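You operate a simulated robot arm through the tools that you are given. There is no shell and no other tool. Be economical: measure what you need, move in short steps, check, and stop when the job is done.

You run a simulated two-armed robot. Do the job below in one go: nothing can be reset, and whatever is moved stays where it is left.

## Task
Hold the wooden box with handles on the tool chest steady with one hand and put the blue bush in it with the other.

It is judged by the outcome, as a careful person would: the job done as asked, and still so three seconds after it is handed in. It fails if anything else is knocked over, pushed out of place, dropped, spilled or broken.

## Robot
Two 6-joint arms with two-finger parallel grippers on one trunk, on a base that drives. Base frame: it is fixed to the floor where the robot stands at the start and does not move with it; the origin is under the middle of the robot, x ahead of it, y to its left, z up. Readings come in mm, rad, newtons and seconds.
The left shoulder is at the start at [60, 187, 1147], the right one opposite. With the tool pointing down near the work surface each hand reaches from about 240 to 620 mm from the robot's upright axis, wherever it stands, measured 20 degrees to its own side. Places, roughly: blue bush (3x3x4 cm) [500, 0, 900]; wooden box with handles [0, 3000, 1000]. Payload 1.57 kg a hand.
The TCP of each hand is the grasp point between the finger pads, 30 mm short of the fingertips. In the tool frame z runs along the fingers and y along their closing line. Largest opening 110 mm; finger width 24, thickness 12; the body of the gripper, 48 by 112 mm, starts 78 mm behind the TCP.
Orientation is that of the tool frame in the base frame, as a unit quaternion [x, y, z, w]. With the fingers straight down and closing along the base's y, the tool's x points along the base's -x, its y along +y and its z along -z.

## Interface
- The arms move only by the tool move_arm. It takes "left_increments", "right_increments" or both (then of equal length, played together; a hand with none holds still); each is text: rows parted by semicolons, each of 7 numbers parted by spaces: the shift along the tool's x, y, z in mm, then the turn, a rotation vector about the tool's x, y, z in rad, then the finger opening in mm, from 0 to 110. In form: dx dy dz wx wy wz grip; .... A call has 1 to 8 rows; each row shifts and turns the commanded pose from where the row before left it, along the tool's axes as they then stand. Each row takes 0.2 s and may step no farther than 50 mm and 0.15 rad from the row before; otherwise, or with a gripper value out of range, the whole call is refused. A pose out of reach is approached as far as the arm can. The call stops where the force on the tool passes 40 N (or 10 N more than at its start, if that is more) or the arm is blocked; 0.2 s more then pass. The fingers move at their own pace (about 153 mm/s each) and stop on an object; they squeeze with about 39 N. The grip force told is the motor's: it shows also when the fingers shut on nothing. Time passes only in rows, and 0.2 s behind the last, so rows that do not move let the fingers close. The reply holds the time, the measured pose of the TCP, the force on the tool along the base axes, the opening and the grip force, in the units named above and with some noise, with the torque about the TCP (base axes, N m) and any sound that the robot's microphone picked up, and new pictures: "pictures" is both (left out), scene, wrist or none (wrist: the cameras of the hands that moved).
- Cameras (640 x 400 px; columns grow to the right, rows downward): "scene" is now at [12.3, 6, 1679.5]; the picture's right is [0.08, -1.00, 0.00], its down [-0.84, -0.07, -0.54] and it looks along [0.54, 0.05, -0.84] (base axes); focal length 258 px, centre (320, 200). "left" rides on the left gripper at [70, -16, -141] in its tool frame; the picture's right is [0.23, 0.97, 0.00], its down [-0.86, 0.20, -0.48] and it looks along [-0.47, 0.11, 0.88] (tool axes); focal length 222 px, centre (320, 200). "right" rides on the right gripper at [70, 16, -141] in its tool frame; the picture's right is [-0.23, 0.97, 0.00], its down [-0.86, -0.20, -0.48] and it looks along [-0.47, -0.11, 0.88] (tool axes); focal length 222 px, centre (320, 200). There is no depth. A picture from a camera that has moved, and an enlarged one, comes with that camera's place and axes in the base frame and with its lens.
- slide_trunk(by): slides the trunk up (or, below 0, down) by that many mm; the arms and the scene camera ride with it, the base frame stays. It gives what a move gives, with no picture.
- base_move(legs): drives the robot by 1 to 6 legs, each [ahead, left, turn to the left] in mm, mm and rad, along the robot's own axes; the way and the turn of a leg run together, so that a leg with both is an arc; at most 1500 mm and 3.142 rad a leg. The arms and the cameras ride along, it lands a little off, and it stops where it bumps. It gives what a move gives, and a new picture of the scene camera.
- head_to(pan, tilt): turns the head with the scene camera to pan (to the left, within 1.501 rad either way) and tilt (down, from -0.506 to 1.204), counted from straight ahead of the robot. It gives what a move gives, and a new picture of the scene camera.
- zoom(camera, box): a new picture of the part [left, top, right, bottom] of that camera's present view, enlarged. No time passes.
- sign_off(): hands the job in; it is judged then, once.

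Work in short steps. Places have to be worked out from the pictures, the camera data and where the tool is seen: move nearer, look again, correct. Check each grasp and each placing, and mend what went wrong. You have 120 turns and 260 pictures in all, those below and enlarged ones among them. Open the grippers and draw the arms clear of the work before you hand the job in, unless the task says otherwise; then end with one line.

The tools are called after ">>>" by a JSON object that holds its "api" and its "payload". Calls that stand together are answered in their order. move_arm: Moves the arms, as the interface text tells. Its arguments: {"type":"object","properties":{"left_increments":{"type":"string"},"right_increments":{"type":"string"},"pictures":{"type":"string","enum":["both","scene","wrist","none"]}},"required":[]} The other tools are called the same way: slide_trunk (by) slides the trunk up or down; base_move (legs) drives the base; head_to (pan, tilt) turns the head that bears the scene camera; zoom (camera, box) takes an enlarged picture of a part of a camera's view; sign_off () hands the job in.

At the start:

```text
clock: 0.0
left_position: [471.9, 178.3, 1071.3]
left_orientation: [0.0, 1.0, 0.0, 0.0]
left_wrist_force: [0.0, 0.2, 1.0]
left_ft_torque: [0.01, 0.0, -0.01]
left_finger_gap: 110.2
left_grip_force: 0.1
right_position: [378.1, -148.5, 1141.3]
right_orientation: [-0.001, 1.0, 0.0, 0.0]
right_wrist_force: [-0.1, 0.5, -0.8]
right_ft_torque: [0.02, -0.03, -0.03]
right_finger_gap: 110.0
right_grip_force: 0.0
trunk travel left (down, up): [-775.0, 215.0]
robot x, y, heading: [-2.1, -0.5, -0.003]
head pan, tilt: [0.084, 1.0]
```

scene: 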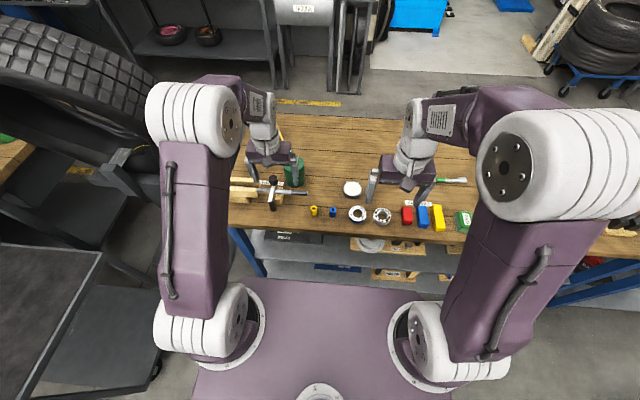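
right: 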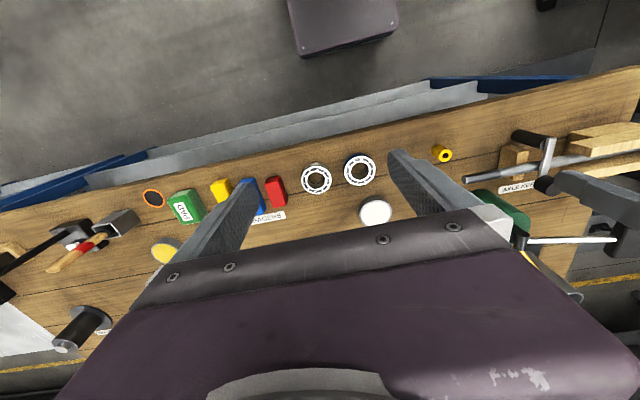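
left: 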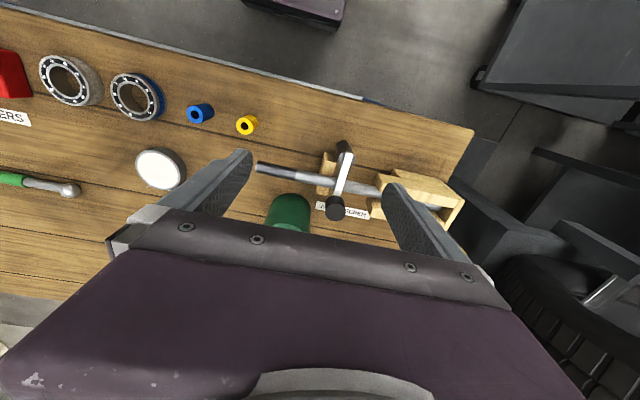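

First I'll look closely at the bush, and then turn the head to see the box.

>>> {"api": "zoom", "payload": {"camera": "scene", "box": [240, 150, 400, 250]}}

>>> {"api": "zoom", "payload": {"camera": "left", "box": [100, 50, 340, 200]}}

>>> {"api": "head_to", "payload": {"pan": 1.5, "tilt": 0.3}}

```text
4.00 times, centred on (320, 200) of scene
camera zoom: at [12.3, 6.0, 1679.5], right [0.08, -1.0, 0.0], down [-0.84, -0.07, -0.54], along [0.54, 0.05, -0.84], focal length 1032 px, centre (320, 200)
```

zoom: 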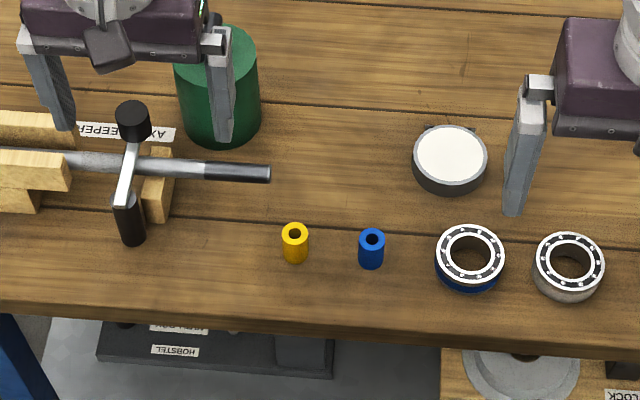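

```text
2.67 times, centred on (220, 125) of left
camera zoom: at [400.5, 161.3, 1212.5], right [-0.23, 0.97, 0.0], down [0.86, 0.2, 0.48], along [0.47, 0.11, -0.88], focal length 592 px, centre (587, 400)
```

zoom: 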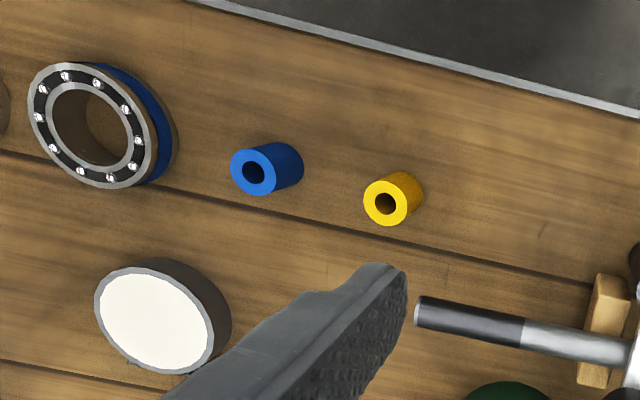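

```text
clock: 1.5
left_position: [469.8, 178.2, 1070.9]
left_orientation: [0.0, 1.0, -0.001, 0.0]
left_wrist_force: [0.5, -0.1, 0.5]
left_ft_torque: [0.02, 0.02, 0.0]
left_finger_gap: 109.9
left_grip_force: 0.0
right_position: [377.3, -147.6, 1141.7]
right_orientation: [0.0, 1.0, 0.0, 0.0]
right_wrist_force: [0.6, 0.2, -0.2]
right_ft_torque: [0.01, -0.01, 0.02]
right_finger_gap: 110.0
right_grip_force: 0.1
trunk travel left (down, up): [-775.0, 215.0]
robot x, y, heading: [3.5, -2.6, 0.003]
head pan, tilt: [1.499, 0.3]
camera scene: at [-50.4, 93.2, 1739.0], right [1.0, -0.07, 0.0], down [-0.02, -0.3, -0.96], along [0.07, 0.95, -0.3], focal length 258 px, centre (320, 200)
```

scene: 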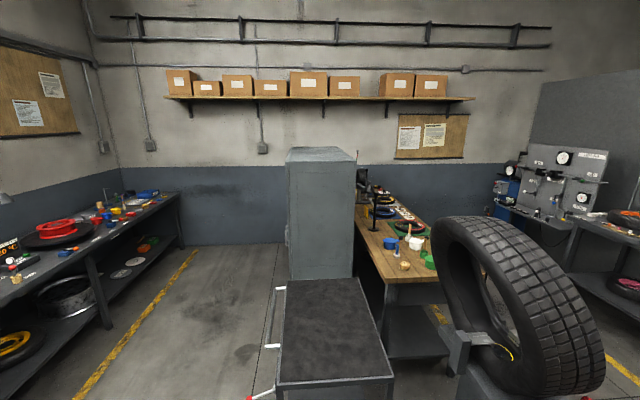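

The bush top is at about (486, 3, 882). No box is clearly visible yet, so I'm zooming in on the room to the left.

>>> {"api": "zoom", "payload": {"camera": "scene", "box": [240, 130, 480, 280]}}

>>> {"api": "zoom", "payload": {"camera": "scene", "box": [0, 160, 240, 310]}}

>>> {"api": "head_to", "payload": {"pan": 1.5, "tilt": 1.0}}

```text
2.67 times, centred on (360, 205) of scene
camera zoom: at [-50.4, 93.2, 1739.0], right [1.0, -0.07, 0.0], down [-0.02, -0.3, -0.96], along [0.07, 0.95, -0.3], focal length 688 px, centre (213, 187)
```

zoom: 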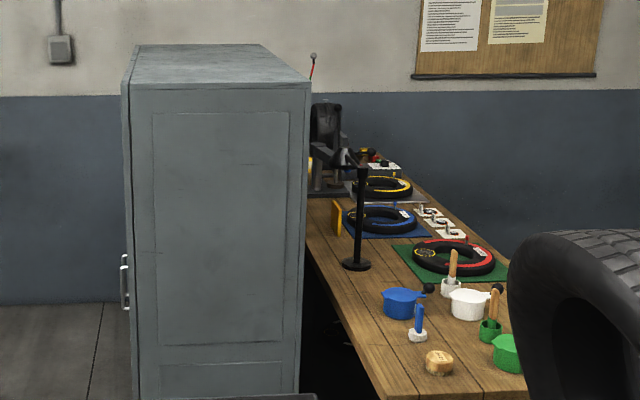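

```text
2.67 times, centred on (120, 235) of scene
camera zoom: at [-50.4, 93.2, 1739.0], right [1.0, -0.07, 0.0], down [-0.02, -0.3, -0.96], along [0.07, 0.95, -0.3], focal length 688 px, centre (853, 107)
```

zoom: 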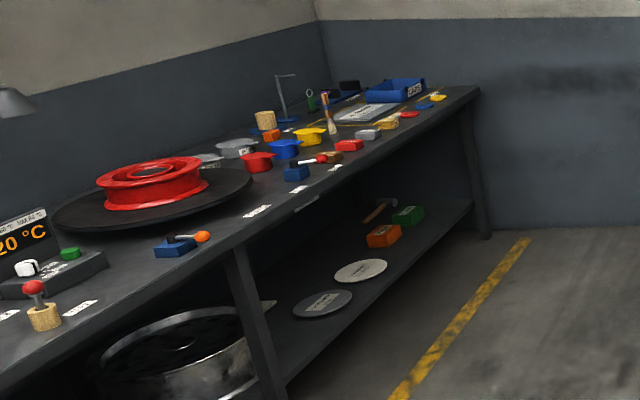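

```text
clock: 2.6
left_position: [471.0, 178.9, 1071.0]
left_orientation: [0.0, 1.0, 0.0, 0.0]
left_wrist_force: [-0.1, -0.8, -0.7]
left_ft_torque: [-0.01, -0.02, -0.01]
left_finger_gap: 110.1
left_grip_force: 0.2
right_position: [378.1, -147.6, 1140.7]
right_orientation: [0.0, 1.0, 0.0, 0.001]
right_wrist_force: [0.0, 0.0, 0.2]
right_ft_torque: [0.01, 0.0, 0.0]
right_finger_gap: 110.0
right_grip_force: 0.0
trunk travel left (down, up): [-775.0, 215.0]
robot x, y, heading: [-2.6, 0.5, 0.001]
head pan, tilt: [1.499, 1.0]
camera scene: at [-52.2, 69.7, 1679.6], right [1.0, -0.07, 0.0], down [-0.06, -0.84, -0.54], along [0.04, 0.54, -0.84], focal length 258 px, centre (320, 200)
```

scene: 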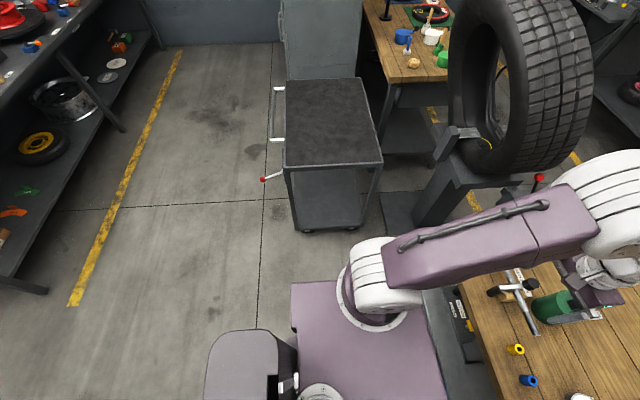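

The cart is empty and the box must be behind the tall cabinet. First I'll fetch the bush with the right hand: this moves it above (486, 3, 1000) with the fingers at 50 mm.

>>> {"api": "move_arm", "payload": {"right_increments": "-18 25.2 23.5 0 0 0 100; -18 25.2 23.5 0 0 0 80; -18 25.2 23.5 0 0 0 60; -18 25.2 23.5 0 0 0 50; -18 25.2 23.5 0 0 0 50; -18 25.2 23.5 0 0 0 50; 0 0 0 0 0 0 50", "pictures": "wrist"}}

>>> {"api": "head_to", "payload": {"pan": 0.084, "tilt": 1.0}}

```text
clock: 4.2
left_position: [470.7, 177.2, 1071.6]
left_orientation: [-0.001, 1.0, 0.0, -0.001]
left_wrist_force: [0.0, -0.2, -0.2]
left_ft_torque: [-0.03, -0.03, -0.02]
left_finger_gap: 109.9
left_grip_force: 0.1
right_position: [485.6, 1.0, 999.7]
right_orientation: [0.0, 1.0, 0.0, 0.0]
right_wrist_force: [-0.2, -0.4, -0.5]
right_ft_torque: [-0.01, 0.0, 0.0]
right_finger_gap: 50.4
right_grip_force: 0.0
trunk travel left (down, up): [-775.0, 215.0]
robot x, y, heading: [-1.1, 3.0, 0.0]
head pan, tilt: [1.499, 1.0]
camera right: at [415.5, 19.5, 1139.7], right [0.23, 0.97, 0.0], down [0.86, -0.2, 0.48], along [0.47, -0.11, -0.88], focal length 222 px, centre (320, 200)
```

right: 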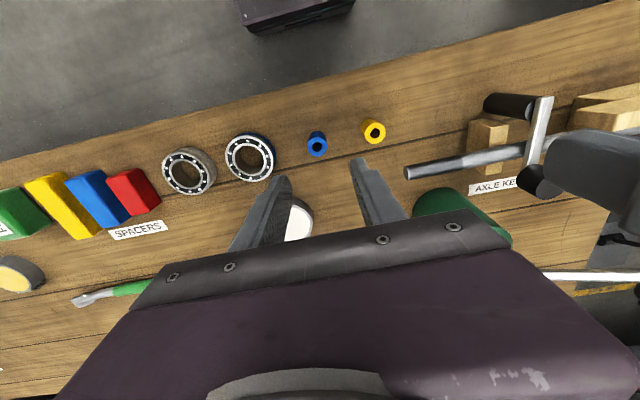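

```text
clock: 5.8
left_position: [469.7, 180.6, 1070.3]
left_orientation: [0.0, 1.0, 0.0, 0.0]
left_wrist_force: [-0.3, 0.5, -0.6]
left_ft_torque: [0.02, -0.02, 0.0]
left_finger_gap: 110.0
left_grip_force: 0.0
right_position: [486.0, 1.9, 998.3]
right_orientation: [0.0, 1.0, -0.001, 0.0]
right_wrist_force: [-0.7, 0.2, 0.3]
right_ft_torque: [0.02, 0.0, 0.02]
right_finger_gap: 50.4
right_grip_force: 0.1
trunk travel left (down, up): [-775.0, 215.0]
robot x, y, heading: [-0.7, 1.0, 0.0]
head pan, tilt: [0.084, 1.0]
camera scene: at [12.4, 6.1, 1679.5], right [0.08, -1.0, 0.0], down [-0.84, -0.07, -0.54], along [0.54, 0.05, -0.84], focal length 258 px, centre (320, 200)
```

scene: 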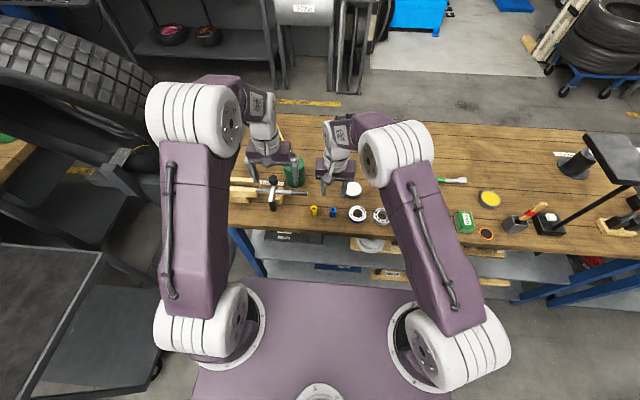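

The wrist view puts the bush at about (484, 3). I'll go down to about z 925 and check before finishing.

>>> {"api": "move_arm", "payload": {"right_increments": "1 1 25 0 0 0 50; 0 0 25 0 0 0 50; 0 0 25 0 0 0 50; 0 0 0 0 0 0 50", "pictures": "wrist"}}

>>> {"api": "zoom", "payload": {"camera": "scene", "box": [280, 160, 400, 235]}}

>>> {"api": "zoom", "payload": {"camera": "right", "box": [240, 80, 440, 205]}}

```text
clock: 6.8
left_position: [469.4, 179.4, 1071.1]
left_orientation: [0.0, 1.0, 0.0, 0.0]
left_wrist_force: [0.5, 0.3, 0.6]
left_ft_torque: [-0.02, -0.02, 0.0]
left_finger_gap: 110.1
left_grip_force: 0.0
right_position: [485.6, 3.5, 925.7]
right_orientation: [0.0, 1.0, -0.001, 0.0]
right_wrist_force: [-0.8, -0.9, -1.1]
right_ft_torque: [0.03, -0.02, 0.0]
right_finger_gap: 49.9
right_grip_force: 0.1
trunk travel left (down, up): [-775.0, 215.0]
robot x, y, heading: [0.8, -3.6, -0.001]
head pan, tilt: [0.084, 1.0]
camera right: at [416.4, 20.5, 1066.3], right [0.23, 0.97, 0.0], down [0.85, -0.2, 0.48], along [0.47, -0.11, -0.88], focal length 222 px, centre (320, 200)
```

right: 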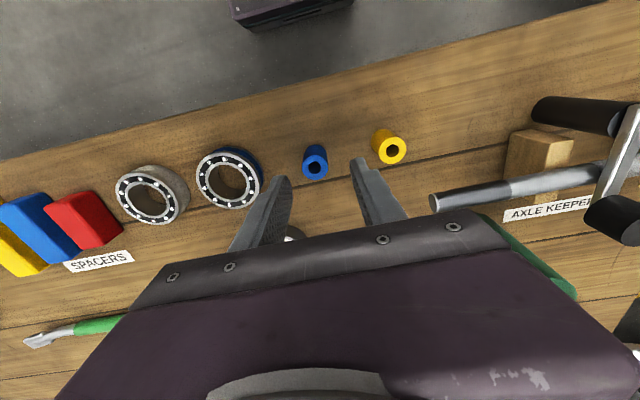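

```text
5.33 times, centred on (340, 198) of scene
camera zoom: at [12.2, 6.0, 1679.5], right [0.08, -1.0, 0.0], down [-0.84, -0.07, -0.54], along [0.54, 0.05, -0.84], focal length 1375 px, centre (213, 213)
```

zoom: 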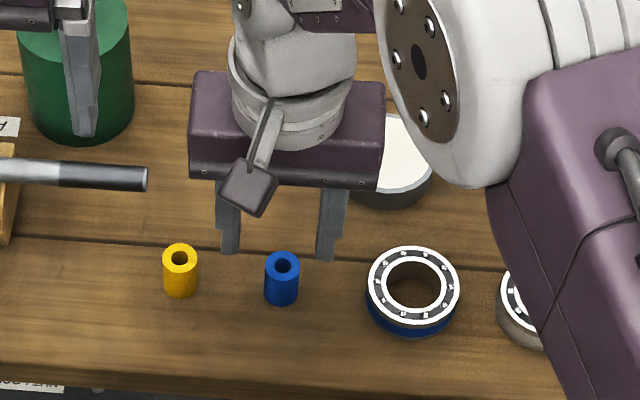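

```text
3.20 times, centred on (340, 142) of right
camera zoom: at [416.4, 20.5, 1066.3], right [0.23, 0.97, 0.0], down [0.85, -0.2, 0.48], along [0.47, -0.11, -0.88], focal length 711 px, centre (256, 384)
```

zoom: 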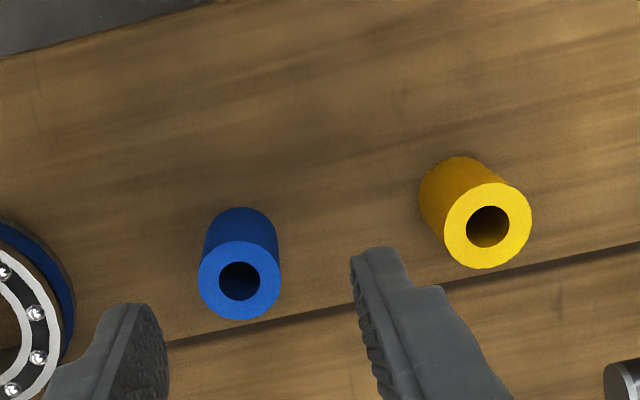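

The bush is between the fingers in y and about 1.5 mm nearer in x. I'll descend to z ≈ 885 and close on it.

>>> {"api": "move_arm", "payload": {"right_increments": "1.5 -1.5 14 0 0 0 50; 0 0 14 0 0 0 50; 0 0 13 0 0 0 50; 0 0 0 0 0 0 50", "pictures": "wrist"}}

>>> {"api": "zoom", "payload": {"camera": "scene", "box": [280, 160, 400, 235]}}

>>> {"api": "zoom", "payload": {"camera": "right", "box": [240, 80, 440, 205]}}

```text
clock: 7.8
left_position: [470.8, 179.4, 1070.9]
left_orientation: [-0.001, 1.0, 0.0, 0.0]
left_wrist_force: [0.4, -0.3, 0.1]
left_ft_torque: [0.01, 0.02, 0.01]
left_finger_gap: 110.0
left_grip_force: 0.0
right_position: [483.4, 2.9, 883.8]
right_orientation: [0.0, 1.0, 0.001, 0.0]
right_wrist_force: [0.6, -0.8, -0.1]
right_ft_torque: [0.0, -0.02, -0.04]
right_finger_gap: 50.3
right_grip_force: 0.1
trunk travel left (down, up): [-775.0, 215.0]
robot x, y, heading: [-2.6, -1.4, -0.002]
head pan, tilt: [0.084, 1.0]
camera right: at [413.0, 19.5, 1024.6], right [0.23, 0.97, 0.0], down [0.86, -0.2, 0.48], along [0.47, -0.11, -0.88], focal length 222 px, centre (320, 200)
```

right: 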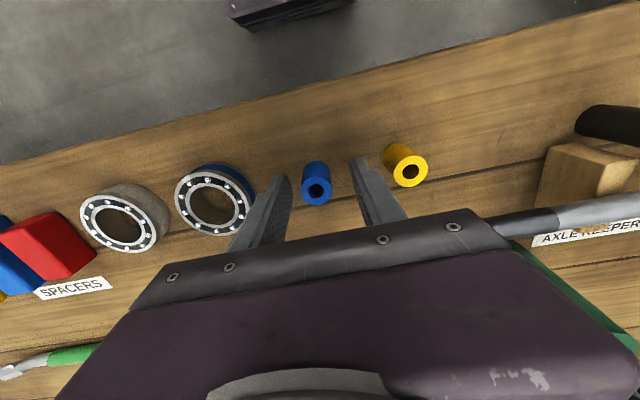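

```text
5.33 times, centred on (340, 198) of scene
camera zoom: at [12.3, 5.9, 1679.5], right [0.08, -1.0, 0.0], down [-0.84, -0.07, -0.54], along [0.54, 0.05, -0.84], focal length 1375 px, centre (213, 213)
```

zoom: 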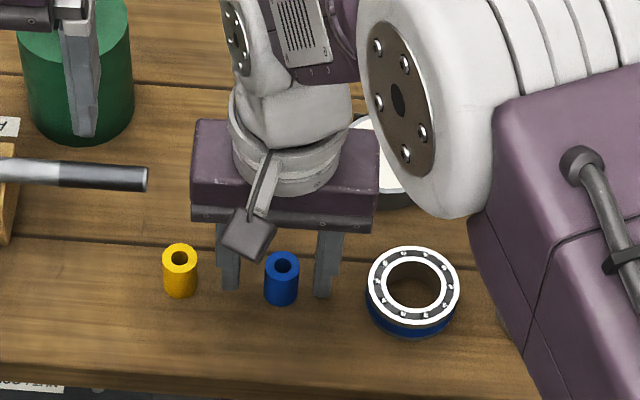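

```text
3.20 times, centred on (340, 142) of right
camera zoom: at [413.0, 19.5, 1024.6], right [0.23, 0.97, 0.0], down [0.86, -0.2, 0.48], along [0.47, -0.11, -0.88], focal length 711 px, centre (256, 384)
```

zoom: 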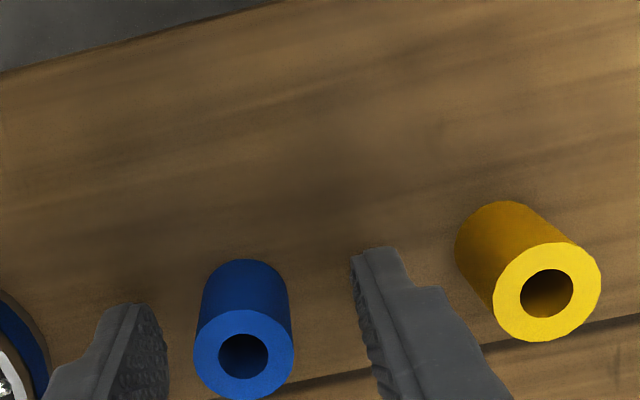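

The estimates now favour the bush about 4 mm farther out, 2.5 mm to the right and slightly lower than first thought. I'll shift, lower by 6 mm, then close.

>>> {"api": "move_arm", "payload": {"right_increments": "-4 -2.5 0 0 0 0 50; 0 0 6 0 0 0 50; 0 0 0 0 0 0 20; 0 0 0 0 0 0 10; 0 0 0 0 0 0 10", "pictures": "wrist"}}

>>> {"api": "zoom", "payload": {"camera": "right", "box": [240, 80, 440, 205]}}

>>> {"api": "zoom", "payload": {"camera": "scene", "box": [280, 160, 400, 235]}}

```text
clock: 8.9
left_position: [471.0, 178.2, 1070.2]
left_orientation: [-0.001, 1.0, 0.0, 0.0]
left_wrist_force: [0.4, 0.6, 0.0]
left_ft_torque: [-0.01, -0.02, 0.01]
left_finger_gap: 109.9
left_grip_force: 0.0
right_position: [487.8, 0.5, 878.9]
right_orientation: [0.0, 1.0, 0.0, 0.0]
right_wrist_force: [0.1, 0.2, -0.5]
right_ft_torque: [-0.05, -0.04, -0.04]
right_finger_gap: 19.7
right_grip_force: 33.6
trunk travel left (down, up): [-775.0, 215.0]
robot x, y, heading: [0.5, -0.7, 0.001]
head pan, tilt: [0.084, 1.0]
camera right: at [417.7, 17.4, 1019.0], right [0.23, 0.97, 0.0], down [0.86, -0.2, 0.48], along [0.47, -0.11, -0.88], focal length 222 px, centre (320, 200)
```

right: 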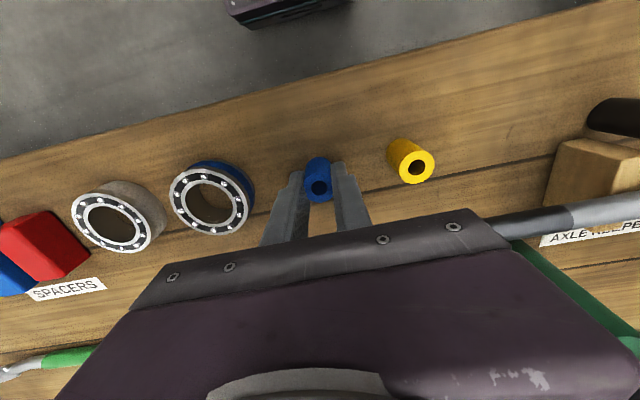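

```text
3.20 times, centred on (340, 142) of right
camera zoom: at [417.7, 17.4, 1019.0], right [0.23, 0.97, 0.0], down [0.86, -0.2, 0.48], along [0.47, -0.11, -0.88], focal length 711 px, centre (256, 384)
```

zoom: 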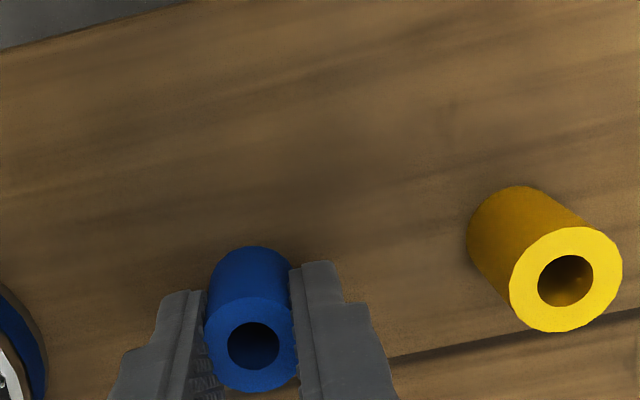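

```text
5.33 times, centred on (340, 198) of scene
camera zoom: at [12.3, 6.0, 1679.5], right [0.08, -1.0, 0.0], down [-0.84, -0.07, -0.54], along [0.54, 0.05, -0.84], focal length 1375 px, centre (213, 213)
```

zoom: 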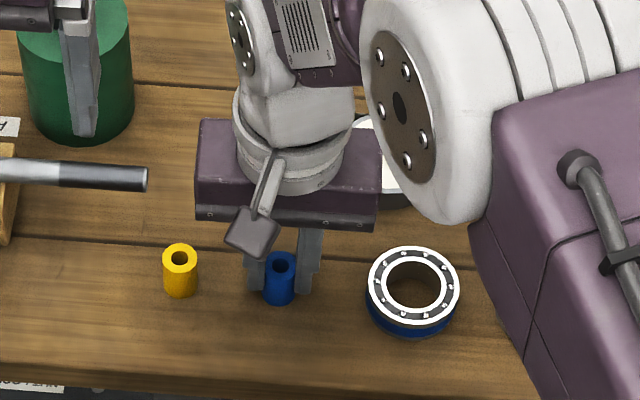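

Gap stopped at 19.7 mm with 34 N on the motor. I'll lift and check whether it's held.

>>> {"api": "move_arm", "payload": {"right_increments": "0 0 -10 0 0 0 10; 0 0 -30 0 0 0 10; 0 0 -40 0 0 0 10; 0 0 -40 0 0 0 10; 0 0 0 0 0 0 10", "pictures": "wrist"}}

>>> {"api": "zoom", "payload": {"camera": "right", "box": [240, 80, 440, 205]}}

>>> {"api": "zoom", "payload": {"camera": "scene", "box": [280, 160, 400, 235]}}

```text
clock: 10.2
left_position: [471.6, 177.9, 1071.2]
left_orientation: [-0.001, 1.0, 0.0, 0.0]
left_wrist_force: [0.3, -0.2, 0.2]
left_ft_torque: [-0.01, 0.01, 0.01]
left_finger_gap: 110.2
left_grip_force: 0.0
right_position: [486.4, 0.1, 997.5]
right_orientation: [0.0, 1.0, 0.0, 0.0]
right_wrist_force: [-0.7, -0.1, -0.4]
right_ft_torque: [-0.02, 0.02, 0.01]
right_finger_gap: 19.8
right_grip_force: 33.8
trunk travel left (down, up): [-775.0, 215.0]
robot x, y, heading: [-0.1, -2.0, -0.003]
head pan, tilt: [0.084, 1.0]
camera right: at [416.5, 17.6, 1138.8], right [0.23, 0.97, 0.0], down [0.86, -0.2, 0.48], along [0.47, -0.11, -0.88], focal length 222 px, centre (320, 200)
```

right: 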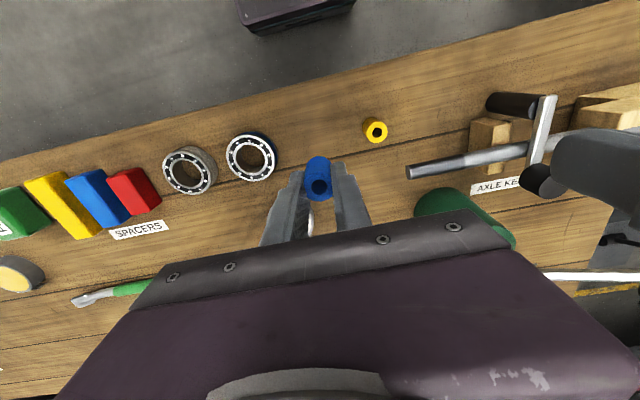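

```text
3.20 times, centred on (340, 142) of right
camera zoom: at [416.5, 17.6, 1138.8], right [0.23, 0.97, 0.0], down [0.86, -0.2, 0.48], along [0.47, -0.11, -0.88], focal length 711 px, centre (256, 384)
```

zoom: 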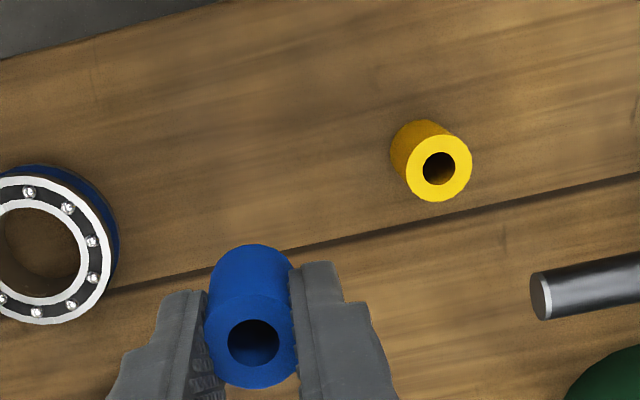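

```text
5.33 times, centred on (340, 198) of scene
camera zoom: at [12.8, 6.1, 1679.5], right [0.08, -1.0, 0.0], down [-0.84, -0.07, -0.54], along [0.54, 0.05, -0.84], focal length 1375 px, centre (213, 213)
```

zoom: 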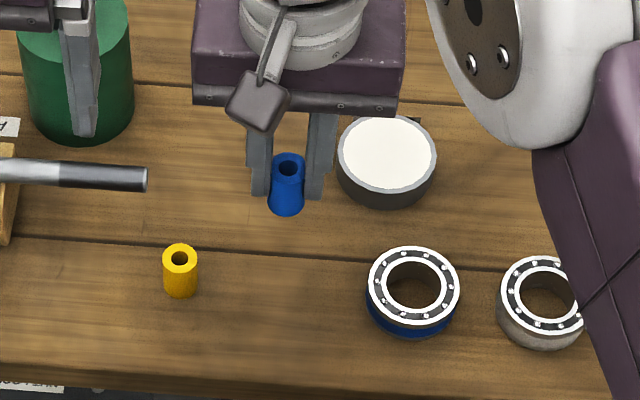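

The bush is held (it lifted with the gripper, same gap). Next I raise the right hand back to its start pose and pull the left in, ready for driving.

>>> {"api": "move_arm", "payload": {"right_increments": "0 0 -40 0 0 0 10; 0 0 -40 0 0 0 10; 18 -25 -25 0 0 0 10; 18 -25 -20 0 0 0 10; 18 -25 -15 0 0 0 10; 18 -25 -15 0 0 0 10; 18 -25 0 0 0 0 10; 18 -25 0 0 0 0 10", "left_increments": "0 0 -20 0 0 0 110; 0 0 -20 0 0 0 110; 15 0 -20 0 0 0 110; 15 0 -20 0 0 0 110; 15 0 0 0 0 0 110; 15 0 0 0 0 0 110; 15 0 0 0 0 0 110; 15 0 0 0 0 0 110", "pictures": "none"}}

>>> {"api": "base_move", "payload": {"legs": [[-400, 0, 0]]}}

```text
clock: 11.9
left_position: [378.8, 179.1, 1152.4]
left_orientation: [0.0, 1.0, 0.0, 0.001]
left_wrist_force: [0.5, -0.5, -1.6]
left_ft_torque: [0.05, -0.01, 0.02]
left_finger_gap: 110.0
left_grip_force: 0.0
right_position: [377.3, -152.2, 1152.5]
right_orientation: [0.0, 1.0, -0.001, 0.001]
right_wrist_force: [0.7, -0.1, -0.3]
right_ft_torque: [0.01, 0.01, -0.01]
right_finger_gap: 19.9
right_grip_force: 33.7
trunk travel left (down, up): [-775.0, 215.0]
robot x, y, heading: [1.2, 0.5, 0.005]
head pan, tilt: [0.084, 1.0]
```

```text
clock: 14.4
left_position: [-20.7, 180.4, 1149.5]
left_orientation: [-0.003, 1.0, 0.0, -0.001]
left_wrist_force: [0.5, -0.9, 0.7]
left_ft_torque: [-0.01, 0.0, -0.02]
left_finger_gap: 110.2
left_grip_force: 0.2
right_position: [-22.7, -149.9, 1152.8]
right_orientation: [-0.003, 1.0, 0.0, -0.001]
right_wrist_force: [-0.8, -0.2, 0.3]
right_ft_torque: [0.0, -0.02, -0.01]
right_finger_gap: 19.7
right_grip_force: 33.7
trunk travel left (down, up): [-775.0, 215.0]
robot x, y, heading: [-401.5, -6.1, 0.007]
head pan, tilt: [0.084, 1.0]
camera scene: at [-387.4, 4.7, 1679.5], right [0.09, -1.0, 0.0], down [-0.84, -0.08, -0.54], along [0.54, 0.05, -0.84], focal length 258 px, centre (320, 200)
```

scene: 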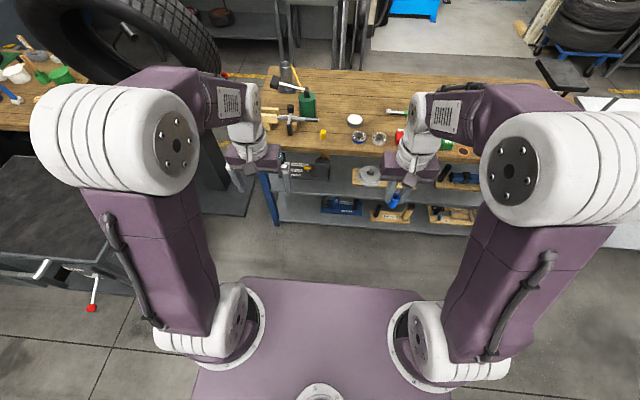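

Clear behind. I'll turn left 90° in place and look ahead along the aisle.

>>> {"api": "base_move", "payload": {"legs": [[0, 0, 1.565]]}}

>>> {"api": "head_to", "payload": {"pan": 0.0, "tilt": 0.45}}

```text
clock: 18.6
left_position: [-578.0, 379.6, 1151.1]
left_orientation: [-0.705, 0.709, 0.0, 0.0]
left_wrist_force: [-0.3, -0.3, -0.2]
left_ft_torque: [-0.01, -0.02, -0.01]
left_finger_gap: 110.0
left_grip_force: 0.0
right_position: [-247.9, 377.0, 1153.0]
right_orientation: [-0.706, 0.708, 0.0, 0.0]
right_wrist_force: [-0.4, -0.7, -1.1]
right_ft_torque: [-0.01, 0.02, 0.0]
right_finger_gap: 19.9
right_grip_force: 33.2
trunk travel left (down, up): [-775.0, 215.0]
robot x, y, heading: [-402.8, 1.5, 1.567]
head pan, tilt: [0.084, 1.0]
camera scene: at [-404.1, 8.3, 1679.5], right [1.0, 0.08, 0.0], down [0.07, -0.84, -0.54], along [-0.04, 0.54, -0.84], focal length 258 px, centre (320, 200)
```

scene: 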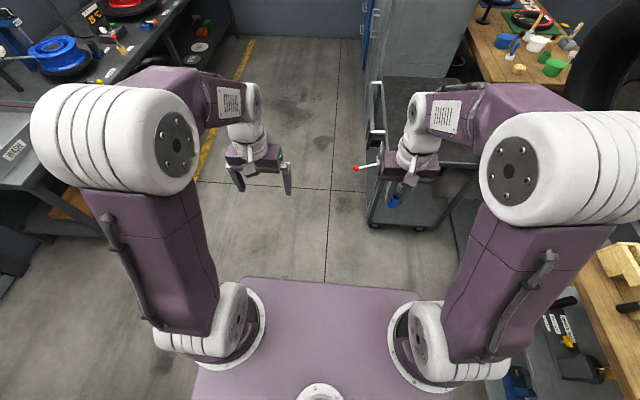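

```text
clock: 19.6
left_position: [-577.2, 381.2, 1150.2]
left_orientation: [-0.705, 0.71, 0.0, 0.0]
left_wrist_force: [-1.0, -0.8, 0.0]
left_ft_torque: [0.01, 0.03, 0.0]
left_finger_gap: 109.9
left_grip_force: 0.1
right_position: [-248.1, 375.7, 1152.8]
right_orientation: [-0.705, 0.709, -0.001, 0.001]
right_wrist_force: [0.6, 0.5, 0.3]
right_ft_torque: [0.01, -0.02, 0.0]
right_finger_gap: 19.5
right_grip_force: 33.4
trunk travel left (down, up): [-775.0, 215.0]
robot x, y, heading: [-401.4, 1.2, 1.563]
head pan, tilt: [0.0, 0.45]
camera scene: at [-398.3, 30.7, 1725.0], right [1.0, -0.01, 0.0], down [0.0, -0.44, -0.9], along [0.01, 0.9, -0.44], focal length 258 px, centre (320, 200)
```

scene: 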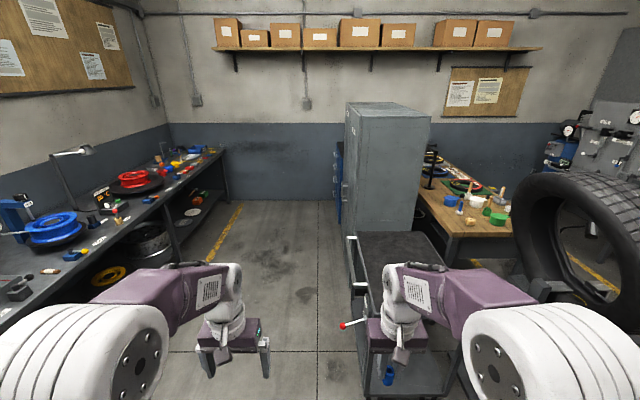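

A blue tool chest is visible behind the tall cabinet. I'll move left into the aisle and drive forward beside it.

>>> {"api": "base_move", "payload": {"legs": [[0, 480, 0], [1300, 0, 0]]}}

>>> {"api": "head_to", "payload": {"pan": -0.8, "tilt": 0.45}}

```text
clock: 28.6
left_position: [-1044.2, 1667.3, 1151.0]
left_orientation: [-0.699, 0.715, 0.0, 0.0]
left_wrist_force: [0.2, -0.4, 0.6]
left_ft_torque: [-0.01, 0.03, 0.01]
left_finger_gap: 109.9
left_grip_force: 0.0
right_position: [-713.3, 1657.7, 1152.9]
right_orientation: [-0.7, 0.715, -0.001, 0.001]
right_wrist_force: [0.0, 0.5, 0.4]
right_ft_torque: [-0.03, -0.01, 0.02]
right_finger_gap: 19.9
right_grip_force: 33.5
trunk travel left (down, up): [-775.0, 215.0]
robot x, y, heading: [-872.1, 1284.2, 1.549]
head pan, tilt: [0.0, 0.45]
camera scene: at [-868.7, 1314.6, 1725.1], right [1.0, -0.02, 0.0], down [-0.01, -0.43, -0.9], along [0.02, 0.9, -0.43], focal length 258 px, centre (320, 200)
```

scene: 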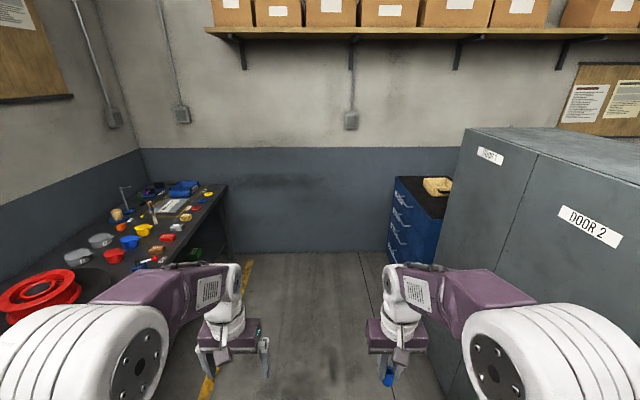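

```text
clock: 29.7
left_position: [-1043.0, 1668.4, 1151.1]
left_orientation: [-0.699, 0.715, 0.0, 0.0]
left_wrist_force: [0.4, -0.4, 0.5]
left_ft_torque: [-0.01, -0.01, 0.0]
left_finger_gap: 109.9
left_grip_force: 0.1
right_position: [-712.8, 1657.8, 1153.6]
right_orientation: [-0.699, 0.715, 0.001, -0.001]
right_wrist_force: [-1.0, 0.6, 0.2]
right_ft_torque: [0.01, 0.03, -0.01]
right_finger_gap: 19.7
right_grip_force: 33.4
trunk travel left (down, up): [-775.0, 215.0]
robot x, y, heading: [-871.2, 1282.6, 1.547]
head pan, tilt: [-0.799, 0.45]
camera scene: at [-803.5, 1285.8, 1725.1], right [0.68, -0.73, 0.0], down [-0.32, -0.3, -0.9], along [0.66, 0.61, -0.44], focal length 258 px, centre (320, 200)
```

scene: 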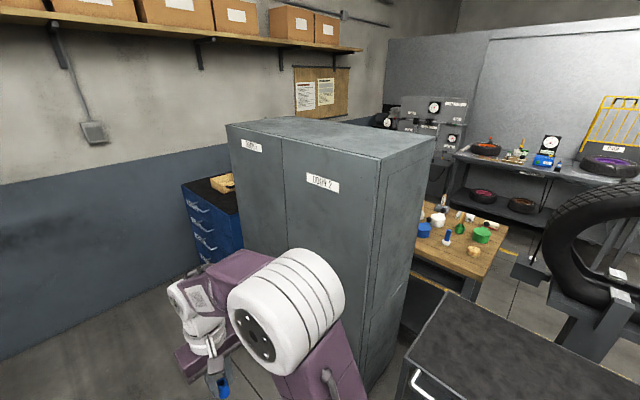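

The wooden box sits on the blue tool chest past the cabinet. I'll drive on about 1100 mm and turn right to face it.

>>> {"api": "base_move", "payload": {"legs": [[1100, 0, 0], [0, 0, -1.55]]}}

>>> {"api": "head_to", "payload": {"pan": 0.5, "tilt": 0.6}}

```text
clock: 39.1
left_position: [-465.6, 2542.4, 1150.6]
left_orientation: [0.013, 1.0, 0.0, 0.001]
left_wrist_force: [-0.9, 0.3, -0.3]
left_ft_torque: [0.03, 0.01, -0.03]
left_finger_gap: 109.8
left_grip_force: 0.0
right_position: [-477.3, 2213.1, 1152.0]
right_orientation: [0.013, 1.0, 0.0, 0.001]
right_wrist_force: [0.2, 0.7, -0.1]
right_ft_torque: [0.0, -0.01, 0.01]
right_finger_gap: 21.5
right_grip_force: 34.7
trunk travel left (down, up): [-775.0, 215.0]
robot x, y, heading: [-848.4, 2375.5, -0.027]
head pan, tilt: [-0.799, 0.45]
camera scene: at [-845.7, 2308.0, 1725.1], right [-0.74, -0.68, 0.0], down [-0.3, 0.32, -0.9], along [0.61, -0.66, -0.44], focal length 258 px, centre (320, 200)
```

scene: 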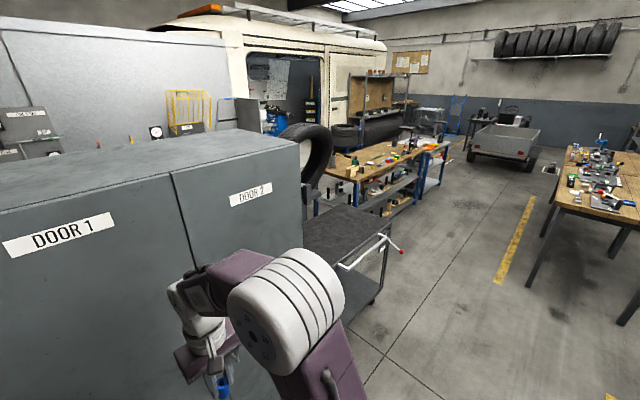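

```text
clock: 40.6
left_position: [-464.9, 2542.4, 1150.5]
left_orientation: [0.013, 1.0, -0.001, 0.0]
left_wrist_force: [0.2, -0.9, -0.1]
left_ft_torque: [0.03, 0.0, -0.01]
left_finger_gap: 110.0
left_grip_force: 0.1
right_position: [-477.8, 2213.4, 1153.7]
right_orientation: [0.012, 1.0, 0.0, 0.0]
right_wrist_force: [1.0, -0.5, 0.3]
right_ft_torque: [-0.02, 0.02, -0.06]
right_finger_gap: 21.7
right_grip_force: 34.4
trunk travel left (down, up): [-775.0, 215.0]
robot x, y, heading: [-849.6, 2371.9, -0.025]
head pan, tilt: [0.499, 0.6]
camera scene: at [-829.3, 2415.6, 1711.5], right [0.45, -0.89, 0.0], down [-0.5, -0.26, -0.83], along [0.73, 0.38, -0.56], focal length 258 px, centre (320, 200)
```

scene: 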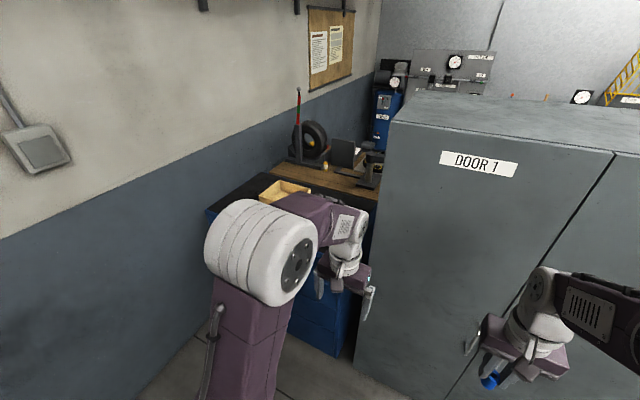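

The chest is ahead-left. I'll sidestep left about 430 mm toward it and check again.

>>> {"api": "base_move", "payload": {"legs": [[0, 430, 0.02]]}}

>>> {"api": "head_to", "payload": {"pan": 0.1, "tilt": 0.6}}

>>> {"api": "zoom", "payload": {"camera": "right", "box": [240, 80, 440, 205]}}

```text
clock: 43.2
left_position: [-462.9, 2974.8, 1151.3]
left_orientation: [0.002, 1.0, 0.001, 0.0]
left_wrist_force: [0.1, -0.4, 0.1]
left_ft_torque: [0.03, 0.03, 0.01]
left_finger_gap: 109.9
left_grip_force: 0.1
right_position: [-466.6, 2645.7, 1152.6]
right_orientation: [0.002, 1.0, 0.0, 0.0]
right_wrist_force: [-0.3, 0.1, -0.3]
right_ft_torque: [0.01, 0.0, -0.02]
right_finger_gap: 21.0
right_grip_force: 34.2
trunk travel left (down, up): [-775.0, 215.0]
robot x, y, heading: [-843.2, 2795.7, -0.007]
head pan, tilt: [0.499, 0.6]
camera scene: at [-823.9, 2838.5, 1711.6], right [0.48, -0.88, 0.0], down [-0.5, -0.27, -0.83], along [0.73, 0.39, -0.56], focal length 258 px, centre (320, 200)
```

scene: 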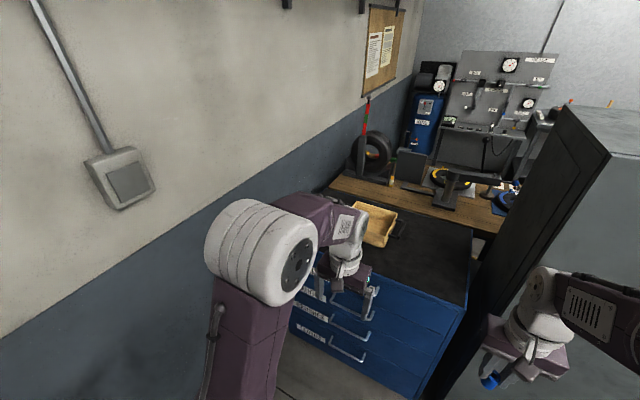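

```text
clock: 44.1
left_position: [-463.2, 2975.3, 1150.3]
left_orientation: [0.002, 1.0, 0.0, 0.0]
left_wrist_force: [0.9, -0.2, 0.2]
left_ft_torque: [0.02, 0.02, 0.02]
left_finger_gap: 109.9
left_grip_force: 0.1
right_position: [-467.1, 2646.0, 1152.5]
right_orientation: [0.001, 1.0, 0.001, 0.0]
right_wrist_force: [0.0, -0.1, -0.1]
right_ft_torque: [-0.01, 0.01, -0.02]
right_finger_gap: 21.8
right_grip_force: 34.7
trunk travel left (down, up): [-775.0, 215.0]
robot x, y, heading: [-842.6, 2797.3, -0.005]
head pan, tilt: [0.099, 0.6]
camera scene: at [-813.8, 2807.1, 1711.5], right [0.1, -1.0, 0.0], down [-0.56, -0.05, -0.83], along [0.82, 0.08, -0.56], focal length 258 px, centre (320, 200)
```

scene: 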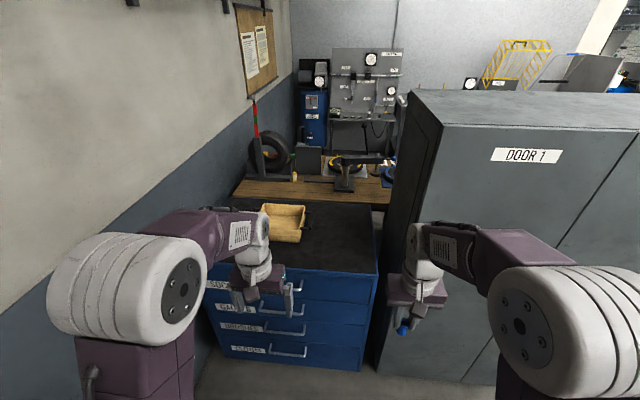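

```text
3.20 times, centred on (340, 142) of right
camera zoom: at [-536.7, 2663.3, 1293.0], right [0.23, 0.97, 0.0], down [0.85, -0.2, 0.48], along [0.47, -0.11, -0.88], focal length 711 px, centre (256, 384)
```

zoom: 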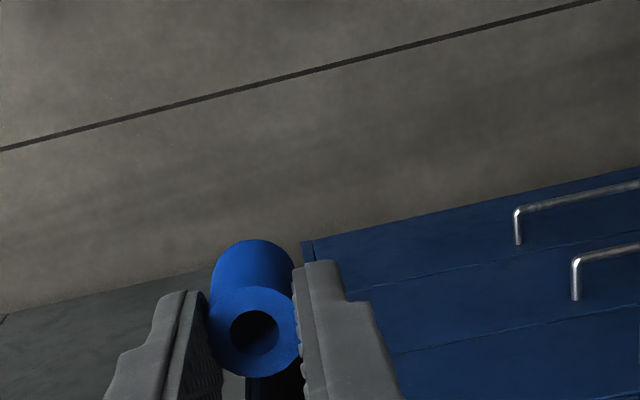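

Robot faces the chest, with the box near the wall side. I'm zooming in on the box to see its shape and handles.

>>> {"api": "zoom", "payload": {"camera": "scene", "box": [200, 180, 400, 305]}}

>>> {"api": "zoom", "payload": {"camera": "left", "box": [0, 0, 640, 400]}}

```text
3.20 times, centred on (300, 242) of scene
camera zoom: at [-813.8, 2807.1, 1711.5], right [0.1, -1.0, 0.0], down [-0.56, -0.05, -0.83], along [0.82, 0.08, -0.56], focal length 825 px, centre (384, 64)
```

zoom: 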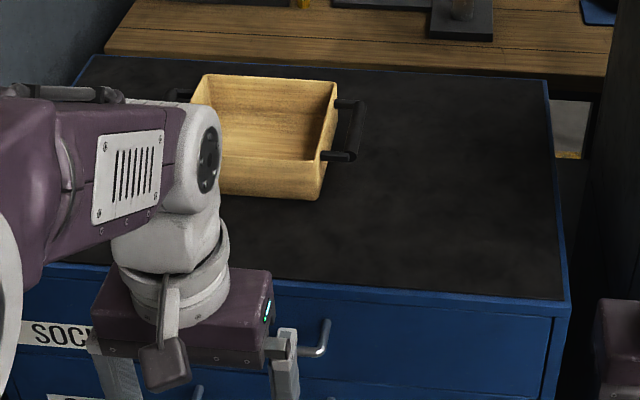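

```text
1.00 times, centred on (320, 200) of left (not enlarged: the box is as wide or as high as the picture)
camera zoom: at [-532.9, 2959.1, 1292.3], right [-0.22, 0.97, 0.0], down [0.86, 0.2, 0.48], along [0.47, 0.11, -0.88], focal length 222 px, centre (320, 200)
```

zoom: 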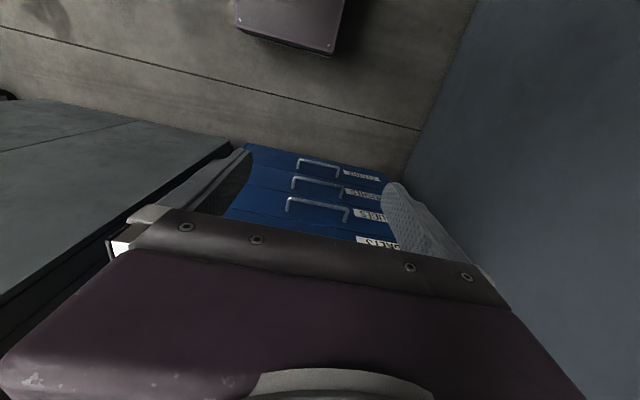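

The box is an open wooden tray with dark bar handles on its ±y sides. I'll shift left about 130 mm and ahead about 250 mm, so the base front stays well clear of the chest handles, then look.

>>> {"api": "base_move", "payload": {"legs": [[0, 130, 0], [250, 0, 0]]}}

>>> {"api": "head_to", "payload": {"pan": 0.1, "tilt": 0.85}}

>>> {"api": "zoom", "payload": {"camera": "left", "box": [0, 0, 640, 400]}}

>>> {"api": "zoom", "payload": {"camera": "right", "box": [0, 0, 640, 400]}}

```text
clock: 46.8
left_position: [-216.6, 3104.2, 1150.7]
left_orientation: [0.002, 1.0, -0.001, 0.001]
left_wrist_force: [-0.1, 0.6, -0.2]
left_ft_torque: [-0.01, -0.02, 0.03]
left_finger_gap: 109.7
left_grip_force: 0.0
right_position: [-221.0, 2773.7, 1153.5]
right_orientation: [0.002, 1.0, 0.0, 0.0]
right_wrist_force: [0.4, 0.0, 0.1]
right_ft_torque: [0.01, -0.01, 0.0]
right_finger_gap: 21.6
right_grip_force: 33.8
trunk travel left (down, up): [-775.0, 215.0]
robot x, y, heading: [-597.5, 2922.8, -0.002]
head pan, tilt: [0.099, 0.6]
camera scene: at [-567.8, 2935.0, 1711.6], right [0.1, -1.0, 0.0], down [-0.56, -0.05, -0.83], along [0.82, 0.08, -0.56], focal length 258 px, centre (320, 200)
```

scene: 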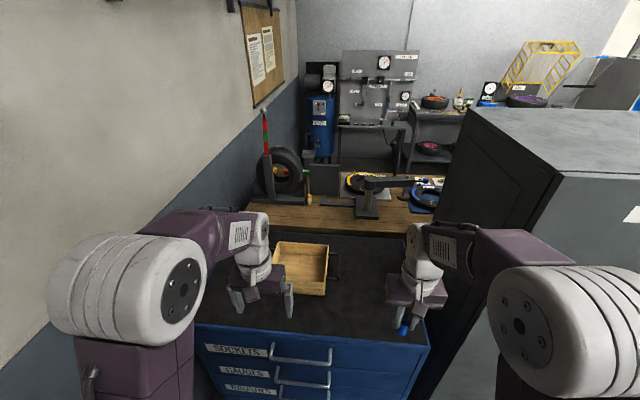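

```text
clock: 47.5
left_position: [-215.2, 3103.3, 1150.4]
left_orientation: [0.002, 1.0, 0.0, 0.0]
left_wrist_force: [0.1, -0.1, 0.0]
left_ft_torque: [0.0, 0.01, -0.03]
left_finger_gap: 110.3
left_grip_force: 0.0
right_position: [-219.5, 2773.8, 1153.1]
right_orientation: [0.001, 1.0, 0.0, -0.001]
right_wrist_force: [-0.2, -1.1, 0.4]
right_ft_torque: [0.02, 0.01, 0.0]
right_finger_gap: 21.6
right_grip_force: 35.0
trunk travel left (down, up): [-775.0, 215.0]
robot x, y, heading: [-595.8, 2923.5, -0.003]
head pan, tilt: [0.099, 0.85]
camera scene: at [-574.7, 2933.5, 1690.7], right [0.1, -1.0, 0.0], down [-0.75, -0.07, -0.66], along [0.66, 0.06, -0.75], focal length 258 px, centre (320, 200)
```

scene: 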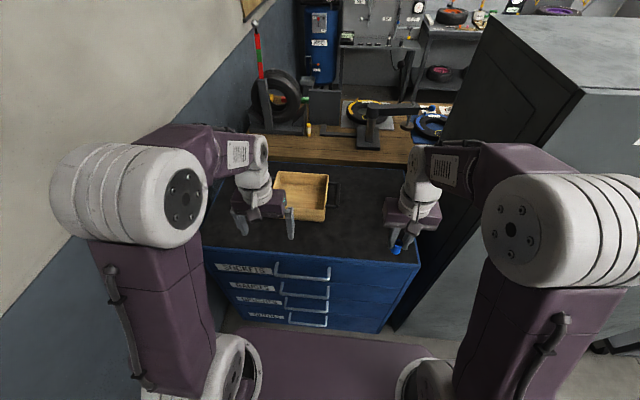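

```text
1.00 times, centred on (320, 200) of left (not enlarged: the box is as wide or as high as the picture)
camera zoom: at [-284.1, 3086.5, 1292.1], right [-0.22, 0.97, 0.0], down [0.86, 0.2, 0.48], along [0.47, 0.11, -0.88], focal length 222 px, centre (320, 200)
```

zoom: 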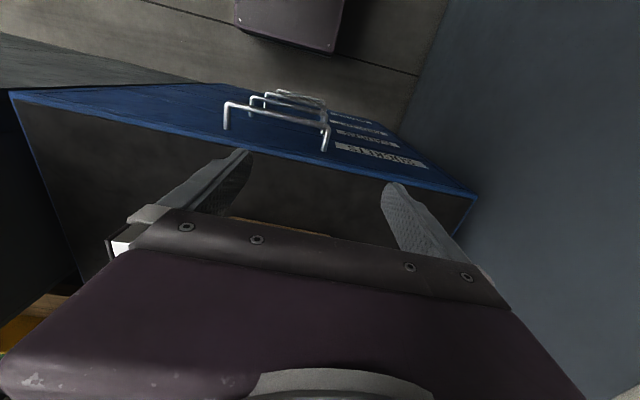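

```text
1.00 times, centred on (320, 200) of right (not enlarged: the box is as wide or as high as the picture)
camera zoom: at [-288.0, 2790.7, 1292.7], right [0.23, 0.97, 0.0], down [0.85, -0.2, 0.48], along [0.47, -0.11, -0.88], focal length 222 px, centre (320, 200)
```

zoom: 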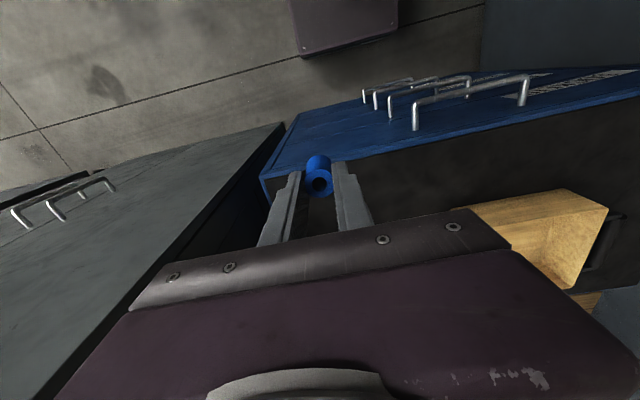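

Chest top is at about z≈980 with its front edge near x≈-190. Zooming in on the box and handles now.

>>> {"api": "zoom", "payload": {"camera": "scene", "box": [230, 150, 390, 250]}}

>>> {"api": "zoom", "payload": {"camera": "right", "box": [480, 150, 640, 250]}}

```text
4.00 times, centred on (310, 200) of scene
camera zoom: at [-574.7, 2933.5, 1690.7], right [0.1, -1.0, 0.0], down [-0.75, -0.07, -0.66], along [0.66, 0.06, -0.75], focal length 1032 px, centre (360, 200)
```

zoom: 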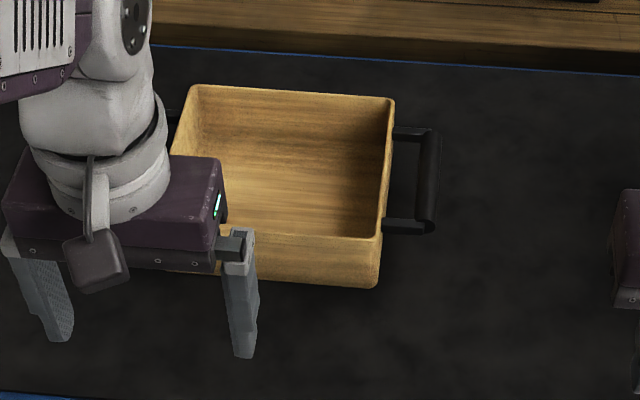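

```text
4.00 times, centred on (560, 200) of right
camera zoom: at [-288.0, 2790.7, 1292.7], right [0.23, 0.97, 0.0], down [0.85, -0.2, 0.48], along [0.47, -0.11, -0.88], focal length 888 px, centre (-640, 200)
```

zoom: 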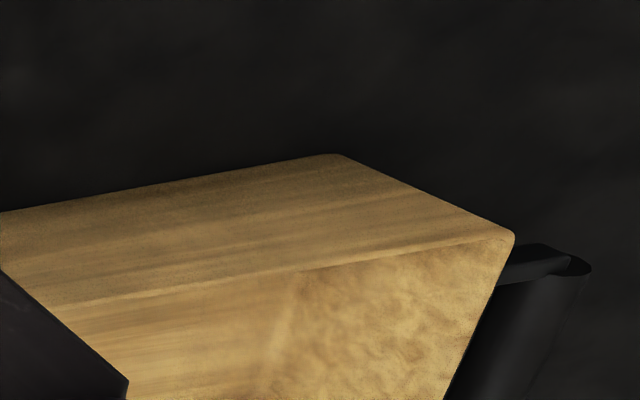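

Combined views put the chest top at z≈950, the box rim at z≈1015, and the box at x -25..147, y 2968..3164. The left handle bar is near (60, 3203). I need to stand further left, so I'm checking wall clearance first.

>>> {"api": "head_to", "payload": {"pan": 1.5, "tilt": 1.0}}

```text
clock: 49.1
left_position: [-214.5, 3102.7, 1150.9]
left_orientation: [0.003, 1.0, 0.0, -0.001]
left_wrist_force: [0.4, -0.3, 1.0]
left_ft_torque: [-0.01, 0.03, -0.02]
left_finger_gap: 110.0
left_grip_force: 0.1
right_position: [-218.5, 2773.3, 1153.1]
right_orientation: [0.003, 1.0, 0.0, 0.0]
right_wrist_force: [-0.2, 0.1, 1.0]
right_ft_torque: [0.02, -0.01, -0.02]
right_finger_gap: 21.6
right_grip_force: 34.1
trunk travel left (down, up): [-775.0, 215.0]
robot x, y, heading: [-595.3, 2923.1, -0.006]
head pan, tilt: [1.499, 1.0]
camera scene: at [-648.5, 2995.6, 1679.5], right [1.0, -0.08, 0.0], down [-0.06, -0.84, -0.54], along [0.04, 0.54, -0.84], focal length 258 px, centre (320, 200)
```

scene: 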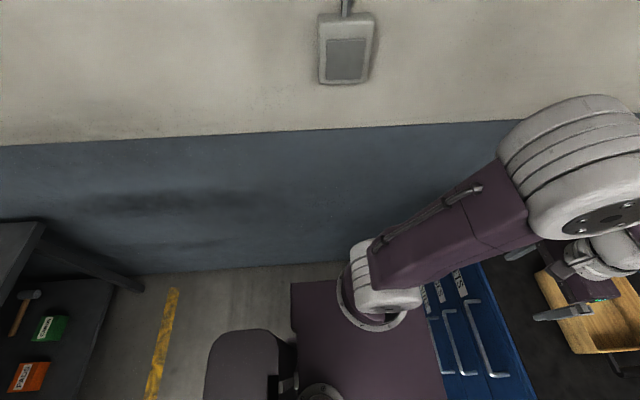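

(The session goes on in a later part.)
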